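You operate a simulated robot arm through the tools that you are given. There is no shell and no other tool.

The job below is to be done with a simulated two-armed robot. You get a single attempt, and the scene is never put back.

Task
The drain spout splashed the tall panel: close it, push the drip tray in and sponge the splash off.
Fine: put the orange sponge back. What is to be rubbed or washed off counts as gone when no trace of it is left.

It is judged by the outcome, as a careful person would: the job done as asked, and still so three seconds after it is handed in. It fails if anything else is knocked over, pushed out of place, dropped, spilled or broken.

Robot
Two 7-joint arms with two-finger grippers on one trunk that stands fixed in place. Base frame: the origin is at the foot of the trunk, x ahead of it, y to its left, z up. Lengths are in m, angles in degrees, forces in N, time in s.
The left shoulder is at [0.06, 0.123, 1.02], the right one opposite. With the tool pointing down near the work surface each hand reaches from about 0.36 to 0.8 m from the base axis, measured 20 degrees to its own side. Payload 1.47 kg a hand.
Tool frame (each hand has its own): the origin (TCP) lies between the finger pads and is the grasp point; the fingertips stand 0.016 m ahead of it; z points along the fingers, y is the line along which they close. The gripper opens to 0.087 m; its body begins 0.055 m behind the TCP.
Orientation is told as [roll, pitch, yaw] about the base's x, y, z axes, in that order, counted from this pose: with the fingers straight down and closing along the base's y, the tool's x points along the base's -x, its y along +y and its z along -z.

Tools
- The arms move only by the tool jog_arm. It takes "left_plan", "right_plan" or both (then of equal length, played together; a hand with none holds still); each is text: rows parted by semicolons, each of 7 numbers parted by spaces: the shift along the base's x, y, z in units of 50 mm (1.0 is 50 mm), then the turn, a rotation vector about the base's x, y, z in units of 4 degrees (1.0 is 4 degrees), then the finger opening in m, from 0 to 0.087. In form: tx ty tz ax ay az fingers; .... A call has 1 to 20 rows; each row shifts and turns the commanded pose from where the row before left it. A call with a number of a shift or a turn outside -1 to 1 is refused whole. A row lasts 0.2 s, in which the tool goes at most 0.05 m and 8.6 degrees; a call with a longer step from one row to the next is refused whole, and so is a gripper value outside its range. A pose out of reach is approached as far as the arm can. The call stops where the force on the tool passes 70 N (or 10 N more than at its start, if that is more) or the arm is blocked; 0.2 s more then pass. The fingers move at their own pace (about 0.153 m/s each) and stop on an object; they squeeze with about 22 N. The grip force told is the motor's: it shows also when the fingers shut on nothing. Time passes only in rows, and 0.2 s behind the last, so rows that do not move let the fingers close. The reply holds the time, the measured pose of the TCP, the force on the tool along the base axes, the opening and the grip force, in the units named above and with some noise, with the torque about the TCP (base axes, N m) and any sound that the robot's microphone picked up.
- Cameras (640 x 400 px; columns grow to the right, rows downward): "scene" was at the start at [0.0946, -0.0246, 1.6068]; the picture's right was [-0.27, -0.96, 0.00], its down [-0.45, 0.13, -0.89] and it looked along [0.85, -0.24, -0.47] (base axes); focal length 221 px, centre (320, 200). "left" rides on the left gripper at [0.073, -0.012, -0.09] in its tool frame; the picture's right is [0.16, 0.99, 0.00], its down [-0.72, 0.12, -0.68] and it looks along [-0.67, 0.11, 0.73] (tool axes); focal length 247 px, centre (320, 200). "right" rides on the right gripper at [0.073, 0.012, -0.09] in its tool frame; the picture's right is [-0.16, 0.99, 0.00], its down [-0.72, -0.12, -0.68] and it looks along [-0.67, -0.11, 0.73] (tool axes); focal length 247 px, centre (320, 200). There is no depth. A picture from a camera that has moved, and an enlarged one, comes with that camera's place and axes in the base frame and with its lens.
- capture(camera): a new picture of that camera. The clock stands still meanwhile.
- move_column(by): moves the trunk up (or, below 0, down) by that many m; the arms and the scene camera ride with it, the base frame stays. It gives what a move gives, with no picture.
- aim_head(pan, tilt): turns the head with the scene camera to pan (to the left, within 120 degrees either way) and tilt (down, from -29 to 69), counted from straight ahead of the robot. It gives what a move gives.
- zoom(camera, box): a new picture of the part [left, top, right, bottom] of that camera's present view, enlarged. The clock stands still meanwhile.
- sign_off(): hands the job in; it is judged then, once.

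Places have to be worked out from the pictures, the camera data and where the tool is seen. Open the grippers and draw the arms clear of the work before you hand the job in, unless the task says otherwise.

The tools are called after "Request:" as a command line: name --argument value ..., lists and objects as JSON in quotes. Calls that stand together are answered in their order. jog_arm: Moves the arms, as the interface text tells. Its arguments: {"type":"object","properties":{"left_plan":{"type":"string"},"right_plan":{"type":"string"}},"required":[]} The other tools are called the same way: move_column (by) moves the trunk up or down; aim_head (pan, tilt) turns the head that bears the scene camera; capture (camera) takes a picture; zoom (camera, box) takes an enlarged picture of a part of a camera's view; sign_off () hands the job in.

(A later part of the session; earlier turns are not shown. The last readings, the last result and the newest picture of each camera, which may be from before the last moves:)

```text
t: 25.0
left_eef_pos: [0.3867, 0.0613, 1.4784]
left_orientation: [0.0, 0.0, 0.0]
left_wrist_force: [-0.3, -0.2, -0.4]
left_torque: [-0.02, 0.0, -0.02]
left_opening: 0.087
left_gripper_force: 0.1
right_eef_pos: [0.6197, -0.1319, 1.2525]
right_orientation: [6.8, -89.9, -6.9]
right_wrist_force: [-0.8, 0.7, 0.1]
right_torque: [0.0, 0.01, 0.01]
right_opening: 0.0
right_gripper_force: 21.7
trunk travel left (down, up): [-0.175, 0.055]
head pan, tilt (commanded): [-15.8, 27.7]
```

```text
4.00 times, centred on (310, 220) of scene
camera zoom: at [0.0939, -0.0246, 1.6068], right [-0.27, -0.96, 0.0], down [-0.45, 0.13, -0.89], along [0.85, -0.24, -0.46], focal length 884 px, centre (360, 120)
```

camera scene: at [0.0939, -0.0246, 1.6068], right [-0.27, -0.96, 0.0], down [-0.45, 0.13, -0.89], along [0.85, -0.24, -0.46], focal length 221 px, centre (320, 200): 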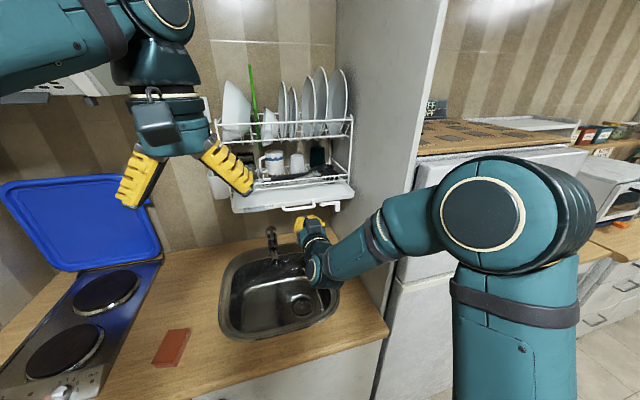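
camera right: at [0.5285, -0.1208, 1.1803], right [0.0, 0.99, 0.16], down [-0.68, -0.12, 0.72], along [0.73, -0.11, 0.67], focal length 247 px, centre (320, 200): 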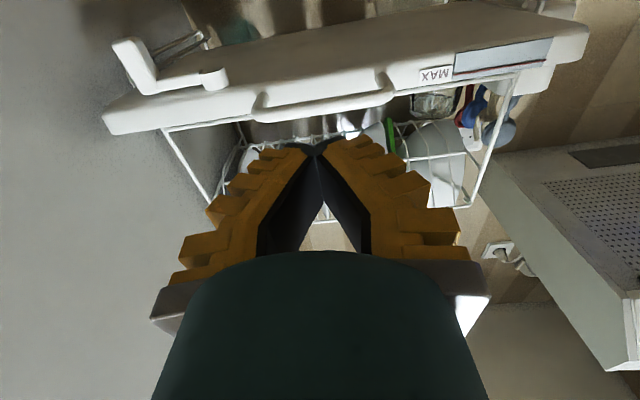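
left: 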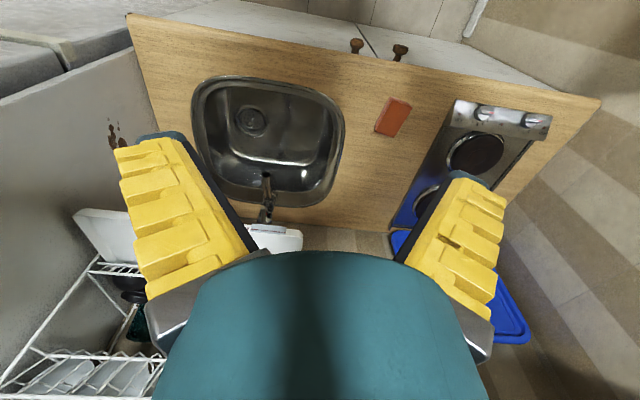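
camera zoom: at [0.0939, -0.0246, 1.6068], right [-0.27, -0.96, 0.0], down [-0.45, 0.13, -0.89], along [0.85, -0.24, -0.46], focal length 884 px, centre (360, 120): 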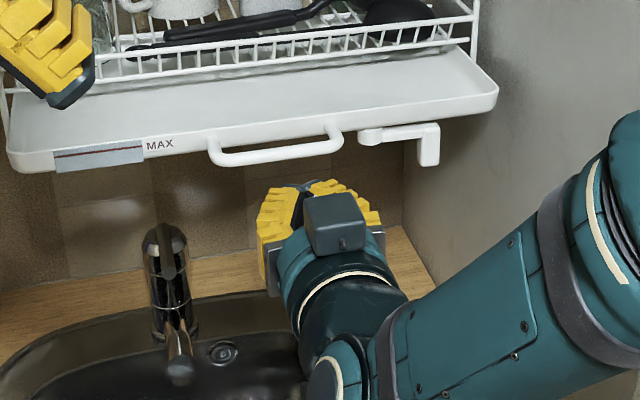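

The spout lies neatly along the tray front. The handle bar is triangulated at (0.707, -0.128, 1.250), level with the fingertips, so I push it straight in with gentle steps.

Request:
jog_arm --right_plan "0.24 0.01 -0.02 0 0 0 0;0.24 0 0 0 0 0 0;0.24 0 0 0 0 0 0;0.24 0 0 0 0 0 0;0.2 0 0 0 0 0 0;0.08 0 0 0 0 0 0;0.08 0 0 0 0 0 0;0.08 0 0 0 0 0 0;0.08 0 0 0 0 0 0;0.08 0 0 0 0 0 0;0.08 0 0 0 0 0 0;0.08 0 0 0 0 0 0"

Request:
zoom --camera "scene" --box '[230, 150, 390, 250]'

Request:
capture --camera "right"

```text
t: 27.6
left_eef_pos: [0.3886, 0.0623, 1.4787]
left_orientation: [0.0, 0.0, -0.1]
left_wrist_force: [1.1, 0.1, -0.7]
left_torque: [-0.02, -0.01, 0.01]
left_opening: 0.087
left_gripper_force: 0.0
right_eef_pos: [0.7072, -0.1306, 1.2499]
right_orientation: [43.6, -90.0, -43.5]
right_wrist_force: [-0.9, 0.1, -0.5]
right_torque: [0.03, 0.0, 0.0]
right_opening: 0.0
right_gripper_force: 27.7
trunk travel left (down, up): [-0.175, 0.055]
head pan, tilt (commanded): [-15.8, 27.7]
```

```text
4.00 times, centred on (310, 200) of scene
camera zoom: at [0.0946, -0.0246, 1.6067], right [-0.27, -0.96, 0.0], down [-0.45, 0.13, -0.89], along [0.85, -0.24, -0.47], focal length 884 px, centre (360, 200)
```

zoom: 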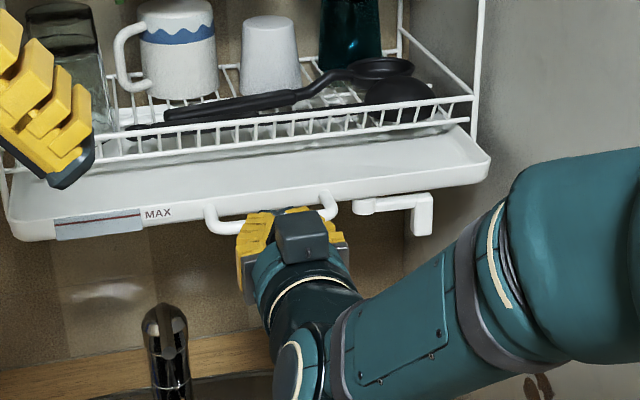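

```text
taken
camera right: at [0.6177, -0.1199, 1.1779], right [0.0, 0.99, 0.16], down [-0.68, -0.12, 0.72], along [0.73, -0.11, 0.67], focal length 247 px, centre (320, 200)
```

right: 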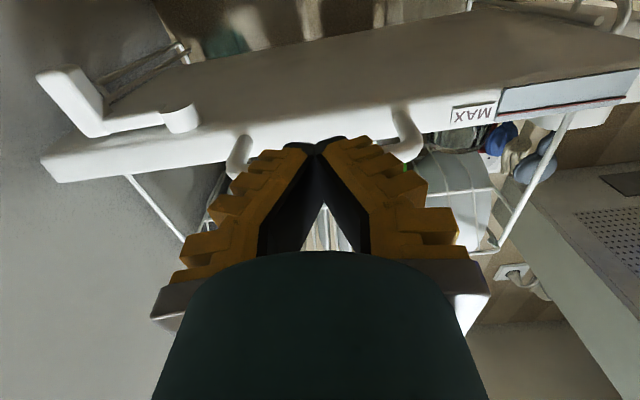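

The tray is sliding in with about 1 N. I keep pushing slowly, another 40 mm.

Request:
jog_arm --right_plan "0.08 0 0 0 0 0 0;0.08 0 0 0 0 0 0;0.08 0 0 0 0 0 0;0.08 0 0 0 0 0 0;0.08 0 0 0 0 0 0;0.08 0 0 0 0 0 0;0.08 0 0 0 0 0 0;0.08 0 0 0 0 0 0;0.08 0 0 0 0 0 0;0.08 0 0 0 0 0 0"

Request:
zoom --camera "scene" --box '[230, 150, 390, 250]'

Request:
capture --camera "right"

```text
t: 29.8
left_eef_pos: [0.3887, 0.0612, 1.4784]
left_orientation: [0.1, 0.1, 0.0]
left_wrist_force: [-0.1, 0.3, 0.0]
left_torque: [0.03, 0.0, 0.02]
left_opening: 0.0868
left_gripper_force: 0.1
right_eef_pos: [0.747, -0.1319, 1.2508]
right_orientation: [34.9, -90.0, -35.0]
right_wrist_force: [-1.6, -1.3, 0.0]
right_torque: [-0.01, 0.02, -0.02]
right_opening: 0.0059
right_gripper_force: 28.3
trunk travel left (down, up): [-0.175, 0.055]
head pan, tilt (commanded): [-15.8, 27.7]
```

```text
4.00 times, centred on (310, 200) of scene
camera zoom: at [0.0945, -0.0247, 1.6068], right [-0.27, -0.96, 0.0], down [-0.45, 0.13, -0.89], along [0.85, -0.24, -0.47], focal length 884 px, centre (360, 200)
```

zoom: 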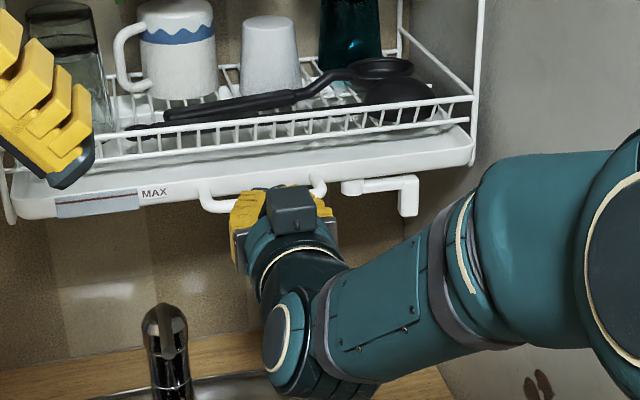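

```text
taken
camera right: at [0.6563, -0.1207, 1.1791], right [0.0, 0.99, 0.16], down [-0.68, -0.12, 0.72], along [0.73, -0.11, 0.67], focal length 247 px, centre (320, 200)
```

right: 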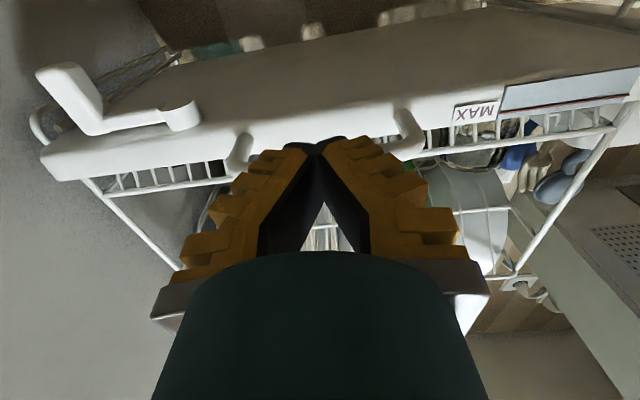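

The tray front is nearly under the rack's front rail, with force still under 2 N. I continue in 3 mm steps to find the stop.

Request:
jog_arm --right_plan "0.06 0 0 0 0 0 0;0.06 0 0 0 0 0 0;0.06 0 0 0 0 0 0;0.06 0 0 0 0 0 0;0.06 0 0 0 0 0 0"

Request:
zoom --camera "scene" --box '[230, 150, 390, 250]'

Request:
capture --camera "right"

```text
t: 31.0
left_eef_pos: [0.3884, 0.0614, 1.4775]
left_orientation: [0.0, 0.0, 0.1]
left_wrist_force: [-0.7, -0.1, -0.3]
left_torque: [-0.02, 0.0, -0.02]
left_opening: 0.087
left_gripper_force: 0.1
right_eef_pos: [0.7617, -0.1312, 1.2507]
right_orientation: [90.1, -89.9, -90.0]
right_wrist_force: [0.0, 0.3, 1.3]
right_torque: [0.02, 0.01, 0.02]
right_opening: 0.0059
right_gripper_force: 27.6
trunk travel left (down, up): [-0.175, 0.055]
head pan, tilt (commanded): [-15.8, 27.7]
```

```text
4.00 times, centred on (310, 200) of scene
camera zoom: at [0.0943, -0.0245, 1.6068], right [-0.27, -0.96, 0.0], down [-0.45, 0.13, -0.89], along [0.85, -0.24, -0.47], focal length 884 px, centre (360, 200)
```

zoom: 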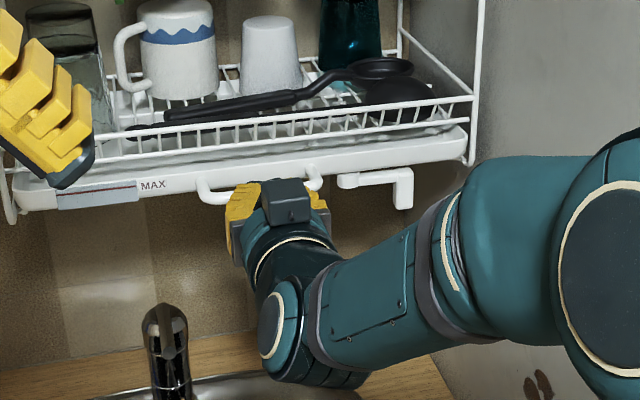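

```text
taken
camera right: at [0.6722, -0.1197, 1.1781], right [0.0, 0.99, 0.16], down [-0.68, -0.12, 0.72], along [0.73, -0.11, 0.67], focal length 247 px, centre (320, 200)
```

right: 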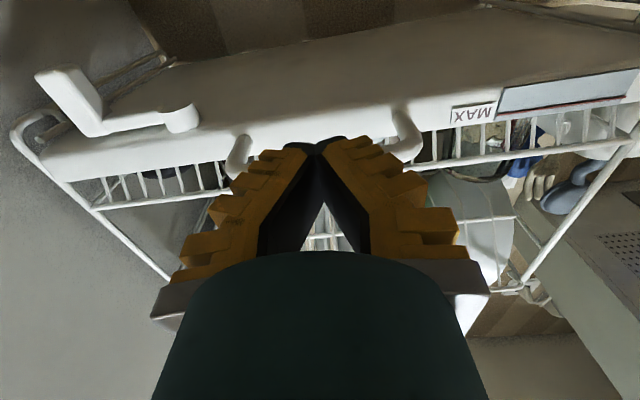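

Still no stop; the tray front is about flush with the rack rail now. I continue carefully, 18 mm more.

Request:
jog_arm --right_plan "0.06 0 0 0 0 0 0;0.06 0 0 0 0 0 0;0.06 0 0 0 0 0 0;0.05 0 0 0 0 0 0;0.05 0 0 0 0 0 0;0.04 0 0 0 0 0 0"

Request:
zoom --camera "scene" --box '[230, 150, 390, 250]'

Request:
capture --camera "right"

```text
t: 32.4
left_eef_pos: [0.3837, 0.062, 1.4803]
left_orientation: [0.1, -0.3, -0.1]
left_wrist_force: [0.7, 0.0, -0.3]
left_torque: [-0.01, 0.0, 0.01]
left_opening: 0.0869
left_gripper_force: 0.1
right_eef_pos: [0.7737, -0.131, 1.2506]
right_orientation: [-1.4, -90.0, 1.6]
right_wrist_force: [-32.3, 0.4, -5.1]
right_torque: [0.03, -0.03, 0.01]
right_opening: 0.0061
right_gripper_force: 27.4
trunk travel left (down, up): [-0.175, 0.055]
head pan, tilt (commanded): [-15.8, 27.7]
```

```text
4.00 times, centred on (310, 200) of scene
camera zoom: at [0.0895, -0.0246, 1.607], right [-0.27, -0.96, 0.0], down [-0.44, 0.13, -0.89], along [0.85, -0.24, -0.46], focal length 884 px, centre (360, 200)
```

zoom: 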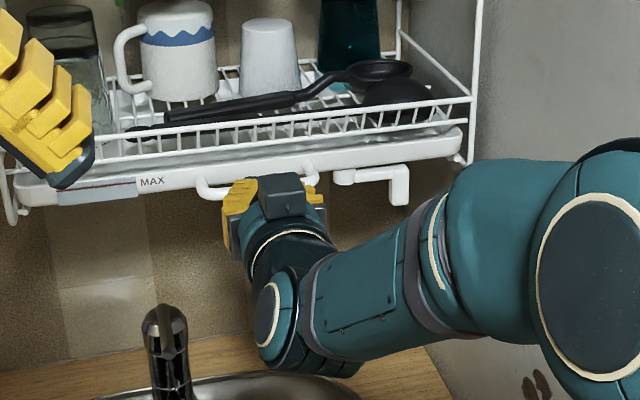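

```text
taken
camera right: at [0.6834, -0.1199, 1.1781], right [0.0, 0.99, 0.16], down [-0.68, -0.12, 0.72], along [0.73, -0.11, 0.67], focal length 247 px, centre (320, 200)
```

right: 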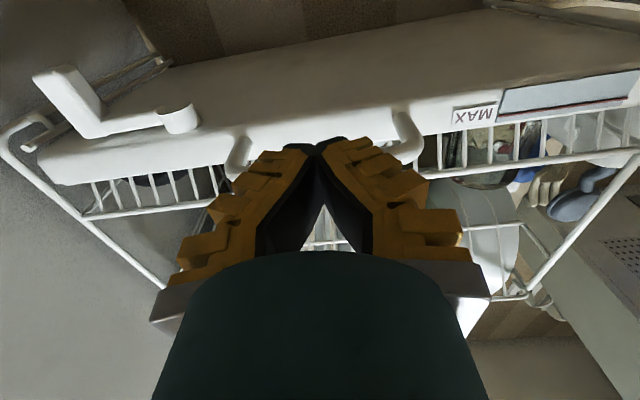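

Force has jumped to 32 N, so the tray is against its back stop. I check the spout angle from below and then back away.

Request:
zoom --camera "right" --box '[0, 50, 240, 200]'

Request:
jog_arm --right_plan "-0.2 0 0 0 0 0 0;-0.4 0 0 0 0 0 0;-0.4 0 0 0 0 0 0;-0.4 0 0 0 0 0 0;-0.4 0 0 0 0 0 0;-0.4 0 0 0 0 0 0"

Request:
zoom --camera "scene" --box '[230, 150, 390, 250]'

Request:
capture --camera "right"

```text
2.67 times, centred on (120, 125) of right
camera zoom: at [0.6834, -0.1199, 1.1781], right [0.0, 0.99, 0.16], down [-0.68, -0.12, 0.72], along [0.73, -0.11, 0.67], focal length 659 px, centre (853, 400)
```

zoom: 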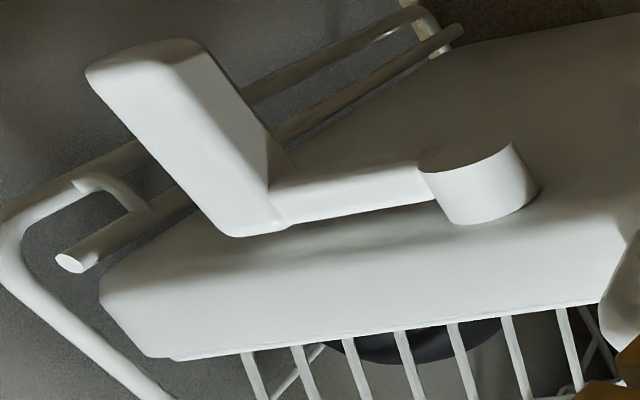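

```text
t: 33.8
left_eef_pos: [0.3872, 0.061, 1.4773]
left_orientation: [0.0, 0.0, 0.0]
left_wrist_force: [0.8, -0.5, -0.5]
left_torque: [0.01, -0.03, 0.03]
left_opening: 0.0869
left_gripper_force: 0.0
right_eef_pos: [0.665, -0.1314, 1.252]
right_orientation: [-161.0, -90.1, 161.0]
right_wrist_force: [0.4, -0.5, 0.0]
right_torque: [-0.03, 0.0, 0.02]
right_opening: 0.0
right_gripper_force: 28.3
trunk travel left (down, up): [-0.175, 0.055]
head pan, tilt (commanded): [-15.8, 27.7]
```

```text
4.00 times, centred on (310, 200) of scene
camera zoom: at [0.0934, -0.0246, 1.6069], right [-0.27, -0.96, 0.0], down [-0.45, 0.13, -0.89], along [0.85, -0.24, -0.46], focal length 884 px, centre (360, 200)
```

zoom: 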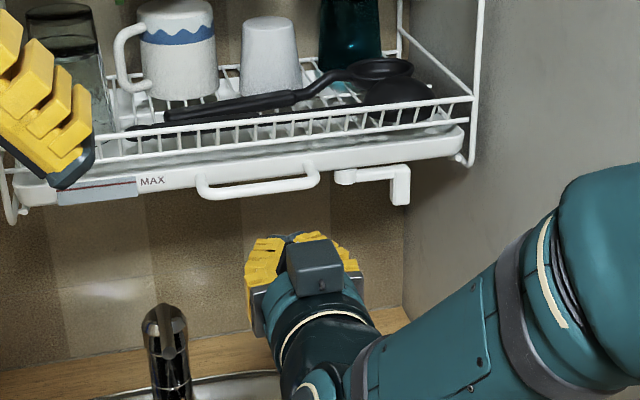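

```text
taken
camera right: at [0.5753, -0.1195, 1.1784], right [0.0, 0.99, 0.16], down [-0.68, -0.12, 0.72], along [0.73, -0.11, 0.67], focal length 247 px, centre (320, 200)
```

right: 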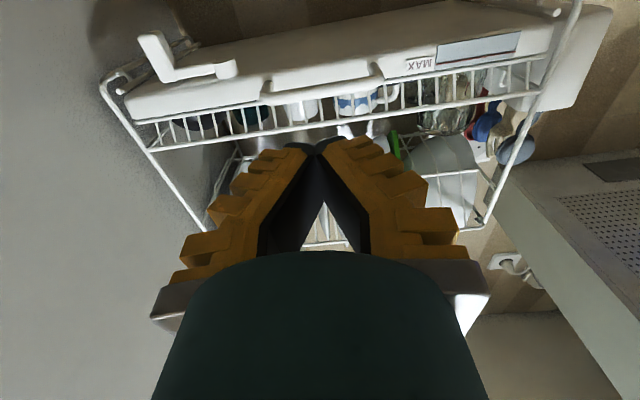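

The spout is parallel to the tray front (it had stopped turning and moved the tray instead, so it is at its closed stop), and the tray is fully in. Now I bring the right arm back toward its start pose and send the left hand above the sponge at about (0.57, 0.29).

Request:
jog_arm --left_plan "0.215 0.28 -0.447 0 0 0 0.087;0.215 0.28 -0.447 0 0 0 0.087;0.215 0.28 -0.447 0 0 0 0.087;0.215 0.28 -0.447 0 0 0 0.087;0.215 0.28 -0.447 0 0 0 0.087;0.215 0.28 -0.447 0 0 0 0.087;0.215 0.28 -0.447 0 0 0 0.087;0.215 0.28 -0.447 0 0 0 0.087;0.215 0.28 -0.447 0 0 0 0.087;0.215 0.28 -0.447 0 0 0 0.087;0.215 0.28 -0.447 0 0 0 0.087;0.215 0.28 -0.447 0 0 0 0.087;0.215 0.28 -0.447 0 0 0 0.087;0.215 0.28 -0.447 0 0 0 0.087;0.215 0.28 -0.447 0 0 0 0.087;0.215 0.28 -0.447 0 0 0 0.087" --right_plan "-0.35 -0.35 0 0 0 0 0;-0.35 -0.35 0 0 0 0 0;-0.35 -0.35 0 0 0 0 0;-0.35 -0.35 0 0 0 0 0;-0.35 -0.35 0 0 0 0 0;-0.35 -0.35 0 0 0 0 0;-0.155 -0.015 0.218 0 1 0 0;-0.155 -0.015 0.218 0 1 0 0;-0.155 -0.015 0.218 0 1 0 0;-0.155 -0.015 0.218 0 1 0 0;-0.155 -0.015 0.218 0 1 0 0;-0.155 -0.015 0.218 0 1 0 0;-0.155 -0.015 0.218 0 1 0 0;-0.155 -0.015 0.218 0 1 0 0;-0.155 -0.015 0.218 0 1 0 0;-0.155 -0.015 0.218 0 1 0 0"

Request:
jog_arm --right_plan "-0.155 -0.015 0.218 0 1 0 0;-0.155 -0.015 0.218 0 1 0 0;-0.155 -0.015 0.218 0 1 0 0;-0.155 -0.015 0.218 0 1 0 0;-0.155 -0.015 0.218 0 1 0 0;-0.155 -0.015 0.218 0 1 0 0;-0.155 -0.015 0.218 0 1 0 0;-0.155 -0.015 0.218 0 1 0 0;-0.155 -0.015 0.218 0 1 0 0;-0.155 -0.015 0.218 0 1 0 0;-0.155 -0.015 0.218 0 1 0 0;-0.155 -0.015 0.218 0 1 0 0;0 0 0 0 0.5 0 0"

Request:
capture --camera "left"

Request:
capture --camera "scene"

```text
t: 37.2
left_eef_pos: [0.5632, 0.2849, 1.121]
left_orientation: [0.1, -0.1, 0.0]
left_wrist_force: [0.6, 0.0, 0.2]
left_torque: [-0.01, 0.01, -0.04]
left_opening: 0.0872
left_gripper_force: 0.1
right_eef_pos: [0.4912, -0.2498, 1.351]
right_orientation: [-1.4, -52.8, 0.0]
right_wrist_force: [0.6, -1.0, 0.7]
right_torque: [0.0, 0.01, 0.01]
right_opening: 0.0001
right_gripper_force: 28.2
right hand out of reach, approached as far as the arm can: row 13, 14
trunk travel left (down, up): [-0.175, 0.055]
head pan, tilt (commanded): [-15.8, 27.7]
```

```text
t: 40.0
left_eef_pos: [0.5627, 0.2838, 1.1204]
left_orientation: [-0.1, 0.0, 0.0]
left_wrist_force: [0.3, -0.5, -0.6]
left_torque: [-0.01, 0.02, 0.01]
left_opening: 0.0872
left_gripper_force: 0.0
right_eef_pos: [0.3955, -0.2581, 1.4813]
right_orientation: [-1.4, -2.7, 0.1]
right_wrist_force: [0.1, -0.5, 0.0]
right_torque: [0.0, 0.0, -0.01]
right_opening: 0.0001
right_gripper_force: 28.5
trunk travel left (down, up): [-0.175, 0.055]
head pan, tilt (commanded): [-15.8, 27.7]
```

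```text
taken
camera left: at [0.4902, 0.2725, 1.2109], right [-0.16, 0.99, 0.0], down [0.72, 0.12, 0.68], along [0.67, 0.11, -0.73], focal length 247 px, centre (320, 200)
```

left: 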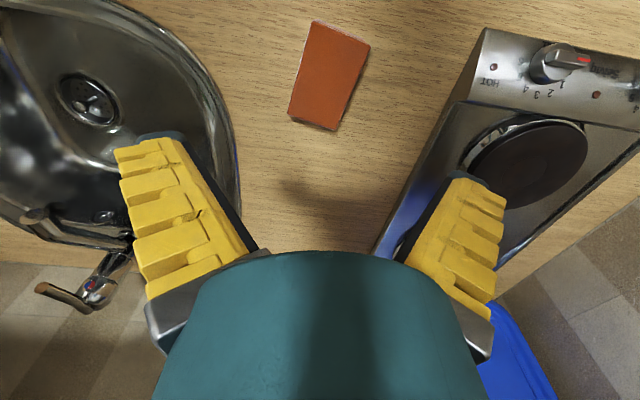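

```text
taken
camera scene: at [0.0949, -0.0245, 1.6067], right [-0.27, -0.96, 0.0], down [-0.45, 0.13, -0.89], along [0.85, -0.24, -0.47], focal length 221 px, centre (320, 200)
```

scene: 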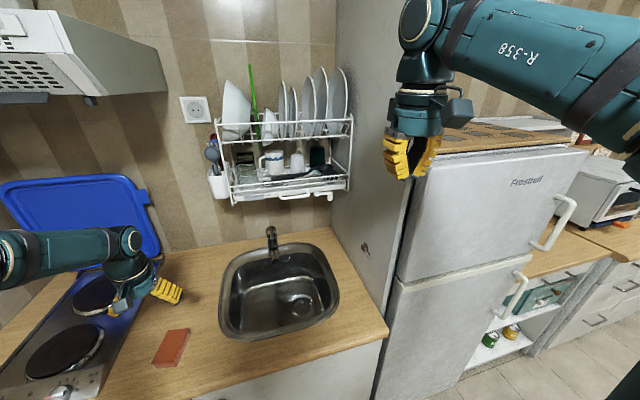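

The sponge is seen from above: centre about (0.579, 0.295), turned about -8°, roughly 0.098 x 0.063 m. I enlarge it to gauge its thickness and the counter height.

Request:
zoom --camera "left" --box '[260, 0, 420, 150]'

Request:
zoom --camera "scene" --box '[130, 310, 210, 385]'

Request:
zoom --camera "scene" --box '[215, 110, 375, 210]'

Request:
zoom --camera "scene" --box '[345, 235, 385, 260]'

```text
2.67 times, centred on (340, 75) of left
camera zoom: at [0.4902, 0.2725, 1.2109], right [-0.16, 0.99, 0.0], down [0.72, 0.12, 0.68], along [0.67, 0.11, -0.73], focal length 659 px, centre (267, 533)
```

zoom: 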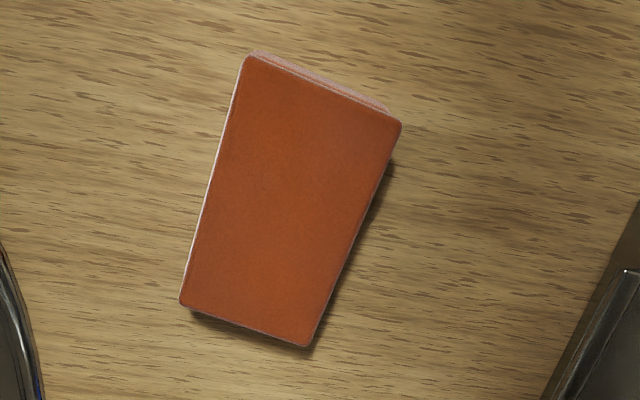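

```text
5.33 times, centred on (170, 348) of scene
camera zoom: at [0.0949, -0.0245, 1.6067], right [-0.27, -0.96, 0.0], down [-0.45, 0.13, -0.89], along [0.85, -0.24, -0.47], focal length 1178 px, centre (1120, -587)
```

zoom: 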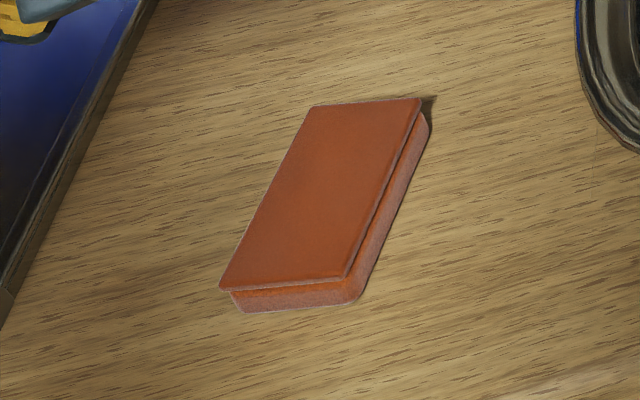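

```text
4.00 times, centred on (295, 160) of scene
camera zoom: at [0.0949, -0.0245, 1.6067], right [-0.27, -0.96, 0.0], down [-0.45, 0.13, -0.89], along [0.85, -0.24, -0.47], focal length 884 px, centre (420, 360)
```

zoom: 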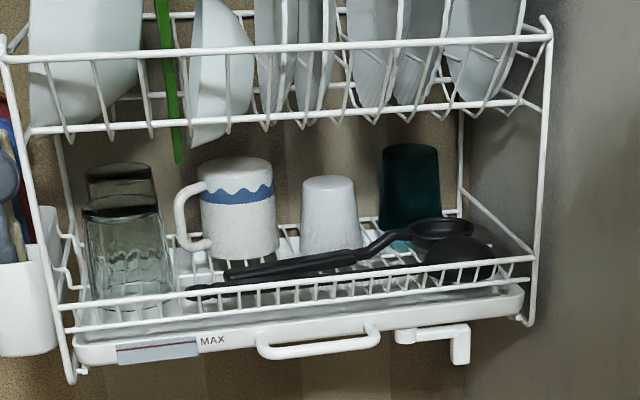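

```text
16.00 times, centred on (365, 248) of scene
camera zoom: at [0.0949, -0.0245, 1.6067], right [-0.27, -0.96, 0.0], down [-0.45, 0.13, -0.89], along [0.85, -0.24, -0.47], focal length 3535 px, centre (-400, -560)
```

zoom: 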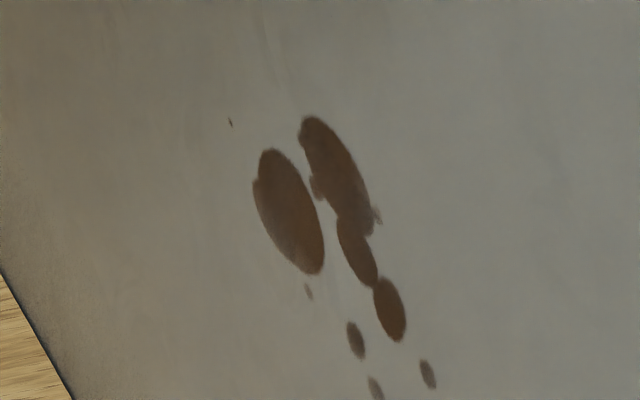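

The sponge is about 22 mm thick, lying at yaw about -8°. I turn the left hand to match and come down to z = 1.0 above its centre for a check.

Request:
jog_arm --left_plan "0.056 0.04 -0.48 0 0 -0.4 0.087;0.056 0.04 -0.48 0 0 -0.4 0.087;0.056 0.04 -0.48 0 0 -0.4 0.087;0.056 0.04 -0.48 0 0 -0.4 0.087;0.056 0.04 -0.48 0 0 -0.4 0.087;0 0 0 0 0 0 0.087"

Request:
capture --camera "left"

Request:
zoom --camera "scene" --box '[90, 250, 250, 390]'

```text
t: 41.4
left_eef_pos: [0.5757, 0.295, 1.0005]
left_orientation: [0.0, -0.1, -8.0]
left_wrist_force: [0.1, 0.7, 0.0]
left_torque: [0.03, -0.02, 0.01]
left_opening: 0.087
left_gripper_force: 0.0
right_eef_pos: [0.3952, -0.2584, 1.4821]
right_orientation: [-1.3, -2.9, 0.0]
right_wrist_force: [0.1, -0.3, -0.2]
right_torque: [0.01, -0.02, -0.04]
right_opening: 0.0
right_gripper_force: 28.2
trunk travel left (down, up): [-0.175, 0.055]
head pan, tilt (commanded): [-15.8, 27.7]
```

```text
taken
camera left: at [0.5027, 0.2945, 1.0907], right [-0.02, 1.0, 0.0], down [0.73, 0.01, 0.68], along [0.68, 0.01, -0.73], focal length 247 px, centre (320, 200)
```

left: 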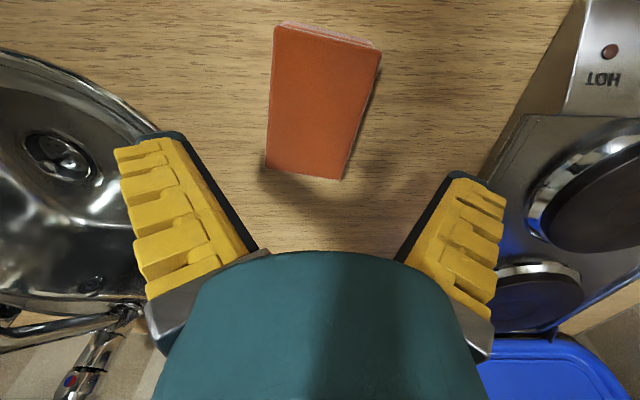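

```text
2.86 times, centred on (170, 320) of scene
camera zoom: at [0.0939, -0.0247, 1.6068], right [-0.27, -0.96, 0.0], down [-0.45, 0.13, -0.89], along [0.85, -0.24, -0.47], focal length 631 px, centre (749, -143)
```

zoom: 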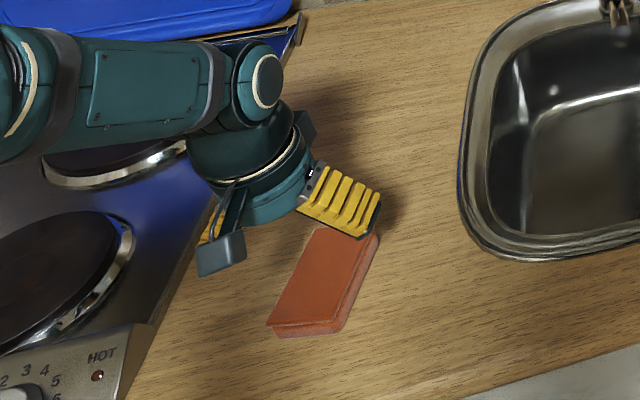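

Refined: sponge centre (0.580, 0.292), yaw about -10°, top at z about 0.925 (counter about 0.903). I correct the aim and descend to TCP z 0.928 so roughly 9 mm of sponge sticks out below the fingertips.

Request:
jog_arm --left_plan "0.02 -0.014 -0.25 0 0 -0.1 0.087;0.02 -0.014 -0.25 0 0 -0.1 0.087;0.02 -0.014 -0.25 0 0 -0.1 0.087;0.02 -0.014 -0.25 0 0 -0.1 0.087;0 0 -0.25 0 0 -0.1 0.087;0 0 -0.1 0 0 0 0.087;0 0 -0.1 0 0 0 0.087"

Request:
capture --camera "left"

Request:
zoom --camera "scene" --box '[110, 290, 230, 390]'

```text
t: 43.0
left_eef_pos: [0.5818, 0.2917, 0.9269]
left_orientation: [0.1, -0.1, -10.0]
left_wrist_force: [0.6, -0.6, 0.1]
left_torque: [-0.01, 0.02, -0.01]
left_opening: 0.0869
left_gripper_force: 0.0
right_eef_pos: [0.3965, -0.2579, 1.482]
right_orientation: [-1.3, -2.9, -0.2]
right_wrist_force: [0.0, -0.1, 0.7]
right_torque: [0.0, -0.04, 0.05]
right_opening: 0.0001
right_gripper_force: 28.3
trunk travel left (down, up): [-0.175, 0.055]
head pan, tilt (commanded): [-15.8, 27.7]
```

```text
taken
camera left: at [0.5067, 0.2943, 1.0172], right [0.02, 1.0, 0.0], down [0.73, -0.01, 0.68], along [0.68, -0.01, -0.73], focal length 247 px, centre (320, 200)
```

left: 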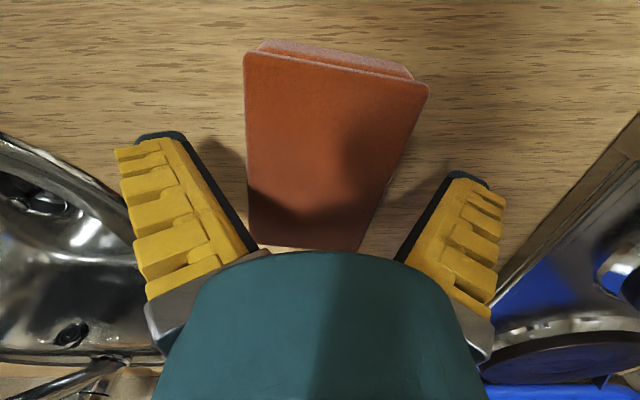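

```text
4.00 times, centred on (170, 340) of scene
camera zoom: at [0.0948, -0.0244, 1.6068], right [-0.27, -0.96, 0.0], down [-0.45, 0.13, -0.89], along [0.85, -0.24, -0.47], focal length 884 px, centre (920, -360)
```

zoom: 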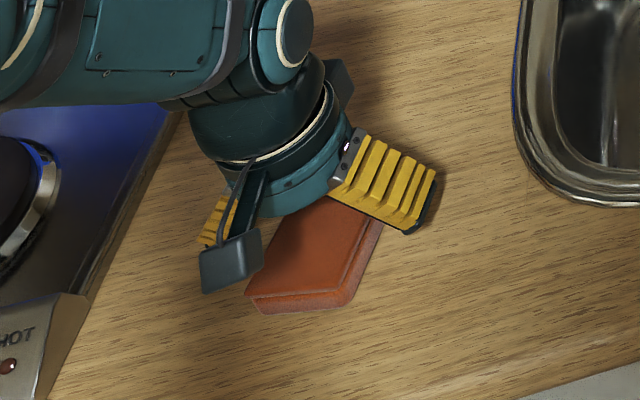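

The sponge sits centred between the fingers at yaw -10° (its home: centre about (0.581, 0.292)). I close the fingers on it.

Request:
jog_arm --left_plan "0 0 0 0 0 0 0.06;0 0 0 0 0 0 0.04;0 0 0 0 0 0 0.03;0 0 0 0 0 0 0.03"

Request:
capture --camera "left"

Request:
zoom --camera "scene" --box '[110, 290, 230, 390]'

```text
t: 44.0
left_eef_pos: [0.5801, 0.294, 0.9264]
left_orientation: [0.0, 0.0, -10.1]
left_wrist_force: [-0.6, -0.5, -0.1]
left_torque: [-0.02, 0.04, 0.0]
left_opening: 0.0611
left_gripper_force: 22.2
right_eef_pos: [0.397, -0.2585, 1.4831]
right_orientation: [-1.3, -2.9, -0.1]
right_wrist_force: [1.3, 0.3, 0.2]
right_torque: [0.02, 0.0, -0.01]
right_opening: 0.0
right_gripper_force: 27.5
trunk travel left (down, up): [-0.175, 0.055]
head pan, tilt (commanded): [-15.8, 27.7]
```

```text
taken
camera left: at [0.5066, 0.2941, 1.0173], right [0.02, 1.0, 0.0], down [0.73, -0.01, 0.68], along [0.68, -0.01, -0.73], focal length 247 px, centre (320, 200)
```

left: 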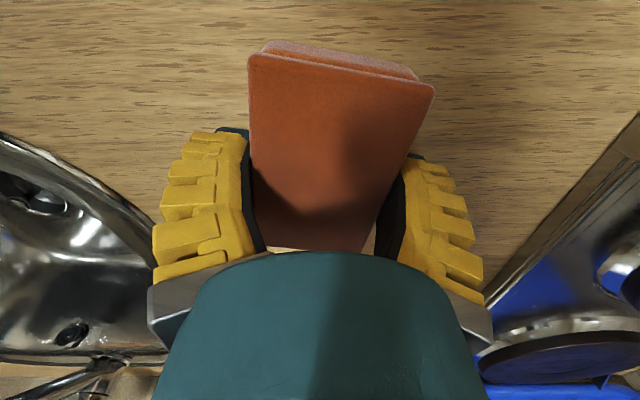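

```text
4.00 times, centred on (170, 340) of scene
camera zoom: at [0.0946, -0.0245, 1.6068], right [-0.27, -0.96, 0.0], down [-0.45, 0.13, -0.89], along [0.85, -0.24, -0.47], focal length 884 px, centre (920, -360)
```

zoom: 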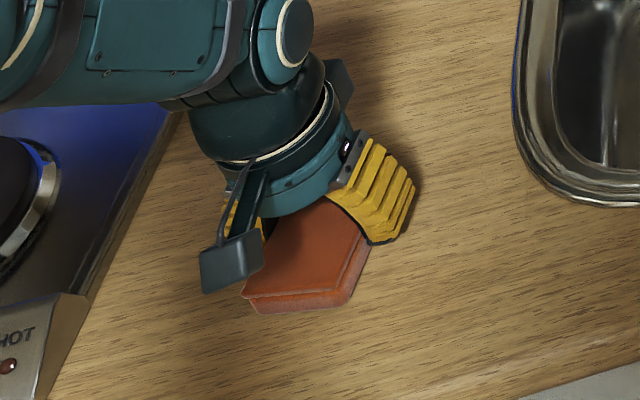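

It is held at 61 mm opening with 22 N. I lift it and carry it toward the panel, undoing the yaw and starting to roll the hand so that the sponge's bottom face will face the panel.

Request:
jog_arm --left_plan "0 0 0.3 0 0 0 0.03;0 0 0.5 0 0 0.5 0.03;0 0 0.5 0 0 0.5 0.03;0 0 0.5 0 0 0.5 0.03;0 0 0.5 0 0 1 0.03;0.027 -0.4 0.15 -1 0 0 0.03;0.027 -0.4 0.15 -1 0 0 0.03;0.027 -0.4 0.15 -1 0 0 0.03;0.027 -0.4 0.15 -1 0 0 0.03;0.027 -0.4 0.15 -1 0 0 0.03;0.027 -0.4 0.15 -1 0 0 0.03;0.027 -0.4 0.15 -1 0 0 0.03;0.027 -0.4 0.15 -1 0 0 0.03;0.027 -0.4 0.15 -1 0 0 0.03;0.027 -0.4 0.15 -1 0 0 0.03;0.027 -0.4 0.15 -1 0 0 0.03;0.027 -0.4 0.15 -1 0 0 0.03;0.027 -0.4 0.15 -1 0 0 0.03;0.027 -0.4 0.15 -1 0 0 0.03;0.027 -0.4 0.15 -1 0 0 0.03"

Request:
capture --camera "left"

Request:
capture --camera "scene"

```text
t: 48.2
left_eef_pos: [0.5999, -0.0074, 1.1548]
left_orientation: [-60.0, 0.1, 0.0]
left_wrist_force: [1.1, 0.2, 0.0]
left_torque: [0.03, 0.01, 0.0]
left_opening: 0.0608
left_gripper_force: 21.7
right_eef_pos: [0.3956, -0.258, 1.4809]
right_orientation: [-1.4, -2.9, 0.0]
right_wrist_force: [0.4, 0.7, 0.0]
right_torque: [-0.03, -0.04, 0.01]
right_opening: 0.0
right_gripper_force: 28.0
trunk travel left (down, up): [-0.175, 0.055]
head pan, tilt (commanded): [-15.8, 27.7]
```

```text
taken
camera left: at [0.5272, 0.0648, 1.2106], right [-0.16, 0.49, -0.86], down [0.72, 0.65, 0.24], along [0.67, -0.58, -0.46], focal length 247 px, centre (320, 200)
```

left: 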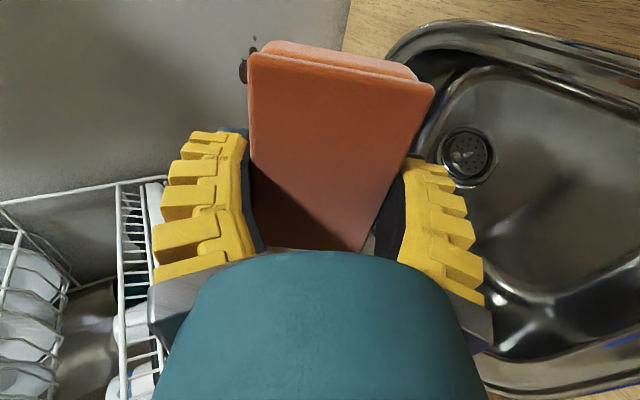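

```text
taken
camera scene: at [0.0946, -0.0247, 1.6068], right [-0.27, -0.96, 0.0], down [-0.45, 0.13, -0.89], along [0.85, -0.24, -0.47], focal length 221 px, centre (320, 200)
```

scene: 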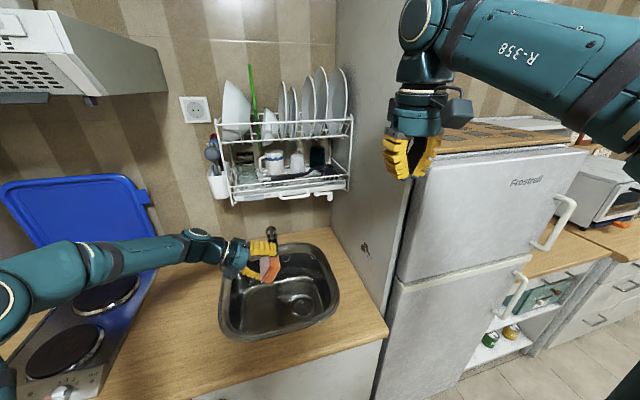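

The sponge is firmly held and the way is clear. I finish the roll to -90° and bring the sponge in front of the splash, still about 10 cm off the panel.

Request:
jog_arm --left_plan "0.13 -0.5 -0.2 -1 0 0 0.03;0.13 -0.5 -0.2 -1 0 0 0.03;0.13 -0.5 -0.2 -1 0 0 0.03;0.13 -0.5 -0.2 -1 0 0 0.03;0.13 -0.5 -0.2 -1 0 0 0.03;0.13 -0.5 -0.2 -1 0 0 0.03;0.13 -0.5 -0.2 -1 0 0 0.03;0.13 -0.5 -0.2 -0.5 0 0 0.03;0 0 0 0 0 0 0.03"

Request:
capture --camera "left"

Request:
capture --camera "scene"

Request:
capture --camera "right"

```text
t: 50.2
left_eef_pos: [0.6509, -0.2071, 1.0746]
left_orientation: [-90.1, -0.1, -0.1]
left_wrist_force: [0.2, 0.2, -0.6]
left_torque: [0.05, 0.02, -0.04]
left_opening: 0.0608
left_gripper_force: 22.0
right_eef_pos: [0.3957, -0.2573, 1.4818]
right_orientation: [-1.2, -2.8, -0.2]
right_wrist_force: [0.2, -0.4, 0.8]
right_torque: [-0.04, 0.03, -0.01]
right_opening: 0.0
right_gripper_force: 28.3
trunk travel left (down, up): [-0.175, 0.055]
head pan, tilt (commanded): [-15.8, 27.7]
```

```text
taken
camera left: at [0.5786, -0.1172, 1.0878], right [-0.16, 0.0, -0.99], down [0.72, 0.68, -0.12], along [0.67, -0.73, -0.11], focal length 247 px, centre (320, 200)
```

left: 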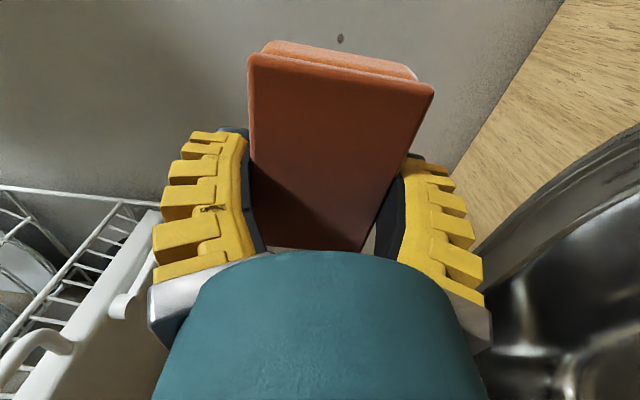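

```text
taken
camera scene: at [0.0943, -0.0242, 1.6068], right [-0.27, -0.96, 0.0], down [-0.45, 0.13, -0.89], along [0.85, -0.24, -0.47], focal length 221 px, centre (320, 200)
```

scene: 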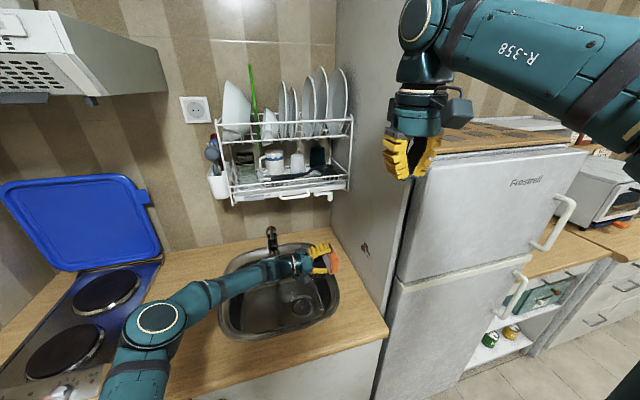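

```text
taken
camera right: at [0.3182, -0.2445, 1.5668], right [0.16, 0.99, -0.01], down [0.69, -0.1, 0.72], along [0.71, -0.13, -0.7], focal length 247 px, centre (320, 200)
```

right: 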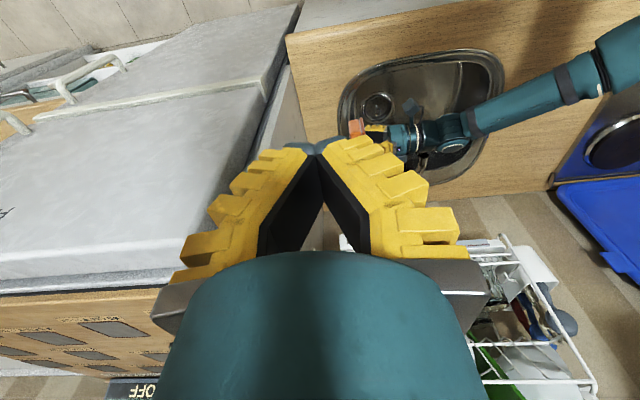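

The sponge faces the splash squarely. I advance 105 mm to just short of the panel, then creep in for contact.

Request:
jog_arm --left_plan "0 -0.4 0 0 0 0 0.03;0 -0.5 0 0 0 0 0.03;0 -0.5 0 0 0 0 0.03;0 -0.4 0 0 0 0 0.03;0 -0.3 0 0 0 0 0.03;0 -0.06 0 0 0 0 0.03;0 -0.06 0 0 0 0 0.03"

Request:
capture --camera "left"

Request:
zoom --camera "scene" --box '[290, 210, 410, 285]'

```text
t: 51.8
left_eef_pos: [0.6517, -0.3199, 1.0742]
left_orientation: [-90.0, 0.1, 0.0]
left_wrist_force: [-0.3, -0.4, -1.0]
left_torque: [0.0, -0.01, 0.02]
left_opening: 0.0608
left_gripper_force: 21.9
right_eef_pos: [0.3961, -0.2585, 1.4809]
right_orientation: [-1.3, -2.9, 0.0]
right_wrist_force: [0.9, 0.4, 0.2]
right_torque: [0.05, -0.01, 0.0]
right_opening: 0.0001
right_gripper_force: 28.4
trunk travel left (down, up): [-0.175, 0.055]
head pan, tilt (commanded): [-15.8, 27.7]
```

```text
taken
camera left: at [0.5792, -0.2294, 1.0871], right [-0.16, 0.0, -0.99], down [0.72, 0.68, -0.12], along [0.67, -0.73, -0.11], focal length 247 px, centre (320, 200)
```

left: 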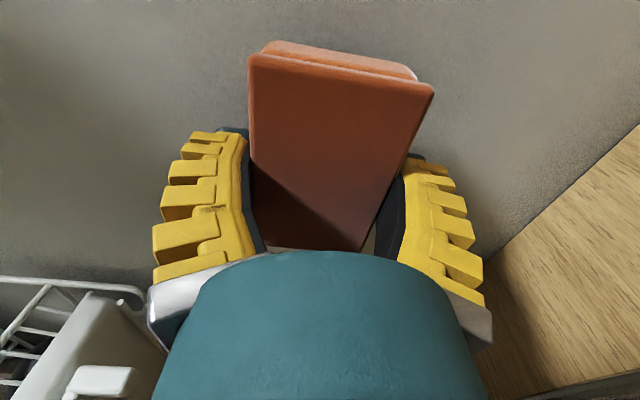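

```text
5.33 times, centred on (350, 248) of scene
camera zoom: at [0.0946, -0.0249, 1.6068], right [-0.27, -0.96, 0.0], down [-0.45, 0.13, -0.89], along [0.85, -0.24, -0.47], focal length 1178 px, centre (160, -53)
```

zoom: 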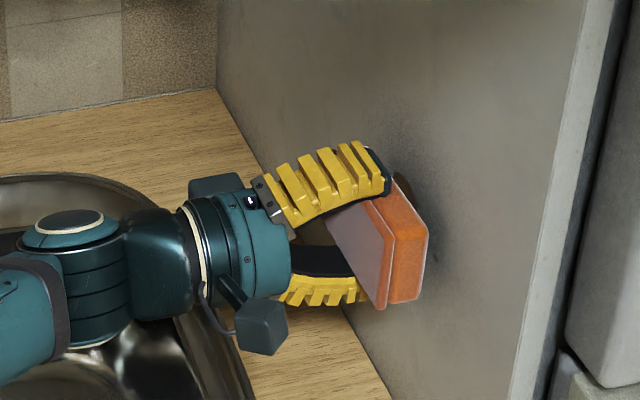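

The sponge is about a centimetre off the panel, hiding most of the splash. I creep in with 2 mm steps until contact force builds.

Request:
jog_arm --left_plan "0 -0.04 0 0 0 0 0.03;0 -0.04 0 0 0 0 0.03;0 -0.04 0 0 0 0 0.03;0 -0.04 0 0 0 0 0.03;0 -0.04 0 0 0 0 0.03"

```text
t: 53.0
left_eef_pos: [0.6523, -0.328, 1.0733]
left_orientation: [-90.0, 0.0, 0.0]
left_wrist_force: [0.4, 0.3, -0.1]
left_torque: [-0.01, -0.04, 0.0]
left_opening: 0.0608
left_gripper_force: 21.9
right_eef_pos: [0.3959, -0.257, 1.482]
right_orientation: [-1.3, -2.9, -0.1]
right_wrist_force: [0.1, 0.1, 0.6]
right_torque: [0.0, -0.02, 0.01]
right_opening: 0.0
right_gripper_force: 28.2
trunk travel left (down, up): [-0.175, 0.055]
head pan, tilt (commanded): [-15.8, 27.7]
```

No contact yet at y = -0.329. I keep creeping by 2 mm.

Request:
jog_arm --left_plan "0 -0.04 0 0 0 0 0.03;0 -0.04 0 0 0 0 0.03;0 -0.04 0 0 0 0 0.03"

Request:
zoom --camera "scene" --box '[310, 220, 390, 270]'

```text
t: 53.8
left_eef_pos: [0.6515, -0.3332, 1.0753]
left_orientation: [-90.0, 0.0, 0.0]
left_wrist_force: [0.4, 0.7, -0.6]
left_torque: [0.03, 0.01, 0.01]
left_opening: 0.061
left_gripper_force: 21.9
right_eef_pos: [0.3954, -0.2578, 1.4814]
right_orientation: [-1.3, -2.9, -0.2]
right_wrist_force: [0.8, -1.1, 0.4]
right_torque: [0.02, -0.03, 0.01]
right_opening: 0.0
right_gripper_force: 28.2
trunk travel left (down, up): [-0.175, 0.055]
head pan, tilt (commanded): [-15.8, 27.7]
```

```text
8.00 times, centred on (350, 245) of scene
camera zoom: at [0.0946, -0.0247, 1.6068], right [-0.27, -0.96, 0.0], down [-0.45, 0.13, -0.89], along [0.85, -0.24, -0.47], focal length 1767 px, centre (80, -160)
```

zoom: 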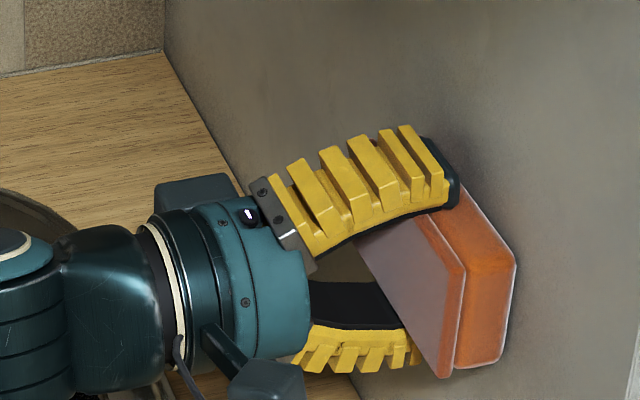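

Still only a whisper of force; the sponge face seems a few mm away. I creep on.

Request:
jog_arm --left_plan "0 -0.04 0 0 0 0 0.03;0 -0.04 0 0 0 0 0.03"

Request:
jog_arm --left_plan "0 -0.04 0 0 0 0 0.03;0 -0.04 0 0 0 0 0.03"

```text
t: 54.4
left_eef_pos: [0.6525, -0.337, 1.075]
left_orientation: [-90.0, -0.2, -0.1]
left_wrist_force: [-7.0, 16.7, -1.4]
left_torque: [-0.02, 0.02, -0.1]
left_opening: 0.0619
left_gripper_force: 21.8
right_eef_pos: [0.3963, -0.2558, 1.4823]
right_orientation: [-1.4, -2.9, 0.0]
right_wrist_force: [0.6, 0.1, -0.6]
right_torque: [0.03, 0.0, 0.01]
right_opening: 0.0001
right_gripper_force: 28.2
trunk travel left (down, up): [-0.175, 0.055]
head pan, tilt (commanded): [-15.8, 27.7]
```

```text
t: 55.0
left_eef_pos: [0.6531, -0.3401, 1.0744]
left_orientation: [-90.0, 0.1, 0.2]
left_wrist_force: [-1.0, 20.0, -3.0]
left_torque: [0.11, -0.03, 0.04]
left_opening: 0.0632
left_gripper_force: 22.0
right_eef_pos: [0.3968, -0.2552, 1.4816]
right_orientation: [-1.4, -3.0, -0.1]
right_wrist_force: [0.3, -1.1, 0.6]
right_torque: [0.0, -0.02, -0.01]
right_opening: 0.0
right_gripper_force: 28.1
trunk travel left (down, up): [-0.175, 0.055]
head pan, tilt (commanded): [-15.8, 27.7]
```

Contact: 20 N at y = -0.340. I ease off a millimetre and rub back and forth along x across the splash, stepping up in z.

Request:
jog_arm --left_plan "0 0.02 0 0 0 0 0.03;0.15 0 0 0 0 0 0.03;0.15 0 0 0 0 0 0.03;0.15 0 0 0 0 0 0.03;-0.15 0 0 0 0 0 0.03;-0.15 0 0 0 0 0 0.03;-0.15 0 0 0 0 0 0.03;-0.15 0 0 0 0 0 0.03;-0.15 0 0 0 0 0 0.03;-0.15 0 0 0 0 0 0.03;0 0 0.15 0 0 0 0.03;0.15 0 0 0 0 0 0.03;0.15 0 0 0 0 0 0.03;0.15 0 0 0 0 0 0.03;0.15 0 0 0 0 0 0.03;0.15 0 0 0 0 0 0.03;0.15 0 0 0 0 0 0.03"

Request:
zoom --camera "scene" --box '[310, 220, 390, 270]'

Request:
capture --camera "left"

```text
t: 58.6
left_eef_pos: [0.6742, -0.3394, 1.083]
left_orientation: [-90.0, 0.0, 0.0]
left_wrist_force: [-2.8, 7.2, 0.9]
left_torque: [-0.02, 0.01, -0.05]
left_opening: 0.0629
left_gripper_force: 22.2
right_eef_pos: [0.3955, -0.2582, 1.4808]
right_orientation: [-1.4, -2.9, 0.1]
right_wrist_force: [-0.9, -0.4, -0.3]
right_torque: [0.01, -0.01, 0.0]
right_opening: 0.0002
right_gripper_force: 28.2
trunk travel left (down, up): [-0.175, 0.055]
head pan, tilt (commanded): [-15.8, 27.7]
```

```text
8.00 times, centred on (350, 245) of scene
camera zoom: at [0.0938, -0.0235, 1.6068], right [-0.27, -0.96, 0.0], down [-0.45, 0.13, -0.89], along [0.85, -0.24, -0.46], focal length 1767 px, centre (80, -160)
```

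zoom: 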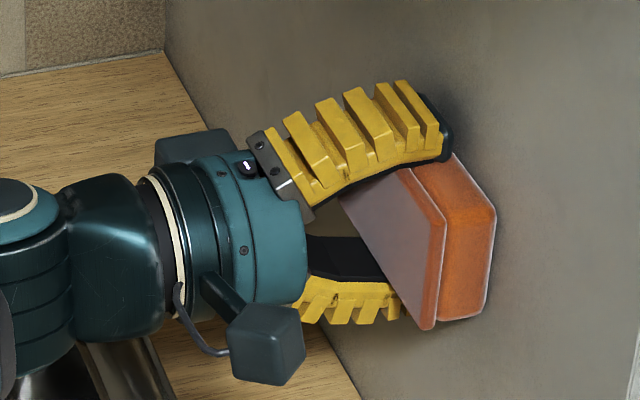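

```text
taken
camera left: at [0.6002, -0.2507, 1.096], right [-0.16, 0.0, -0.99], down [0.72, 0.68, -0.12], along [0.67, -0.73, -0.11], focal length 247 px, centre (320, 200)
```

left: 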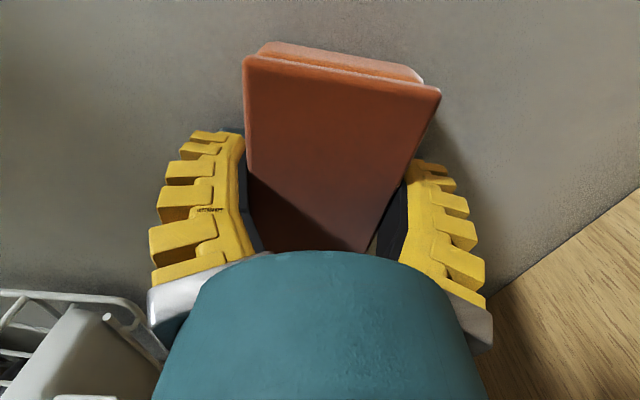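

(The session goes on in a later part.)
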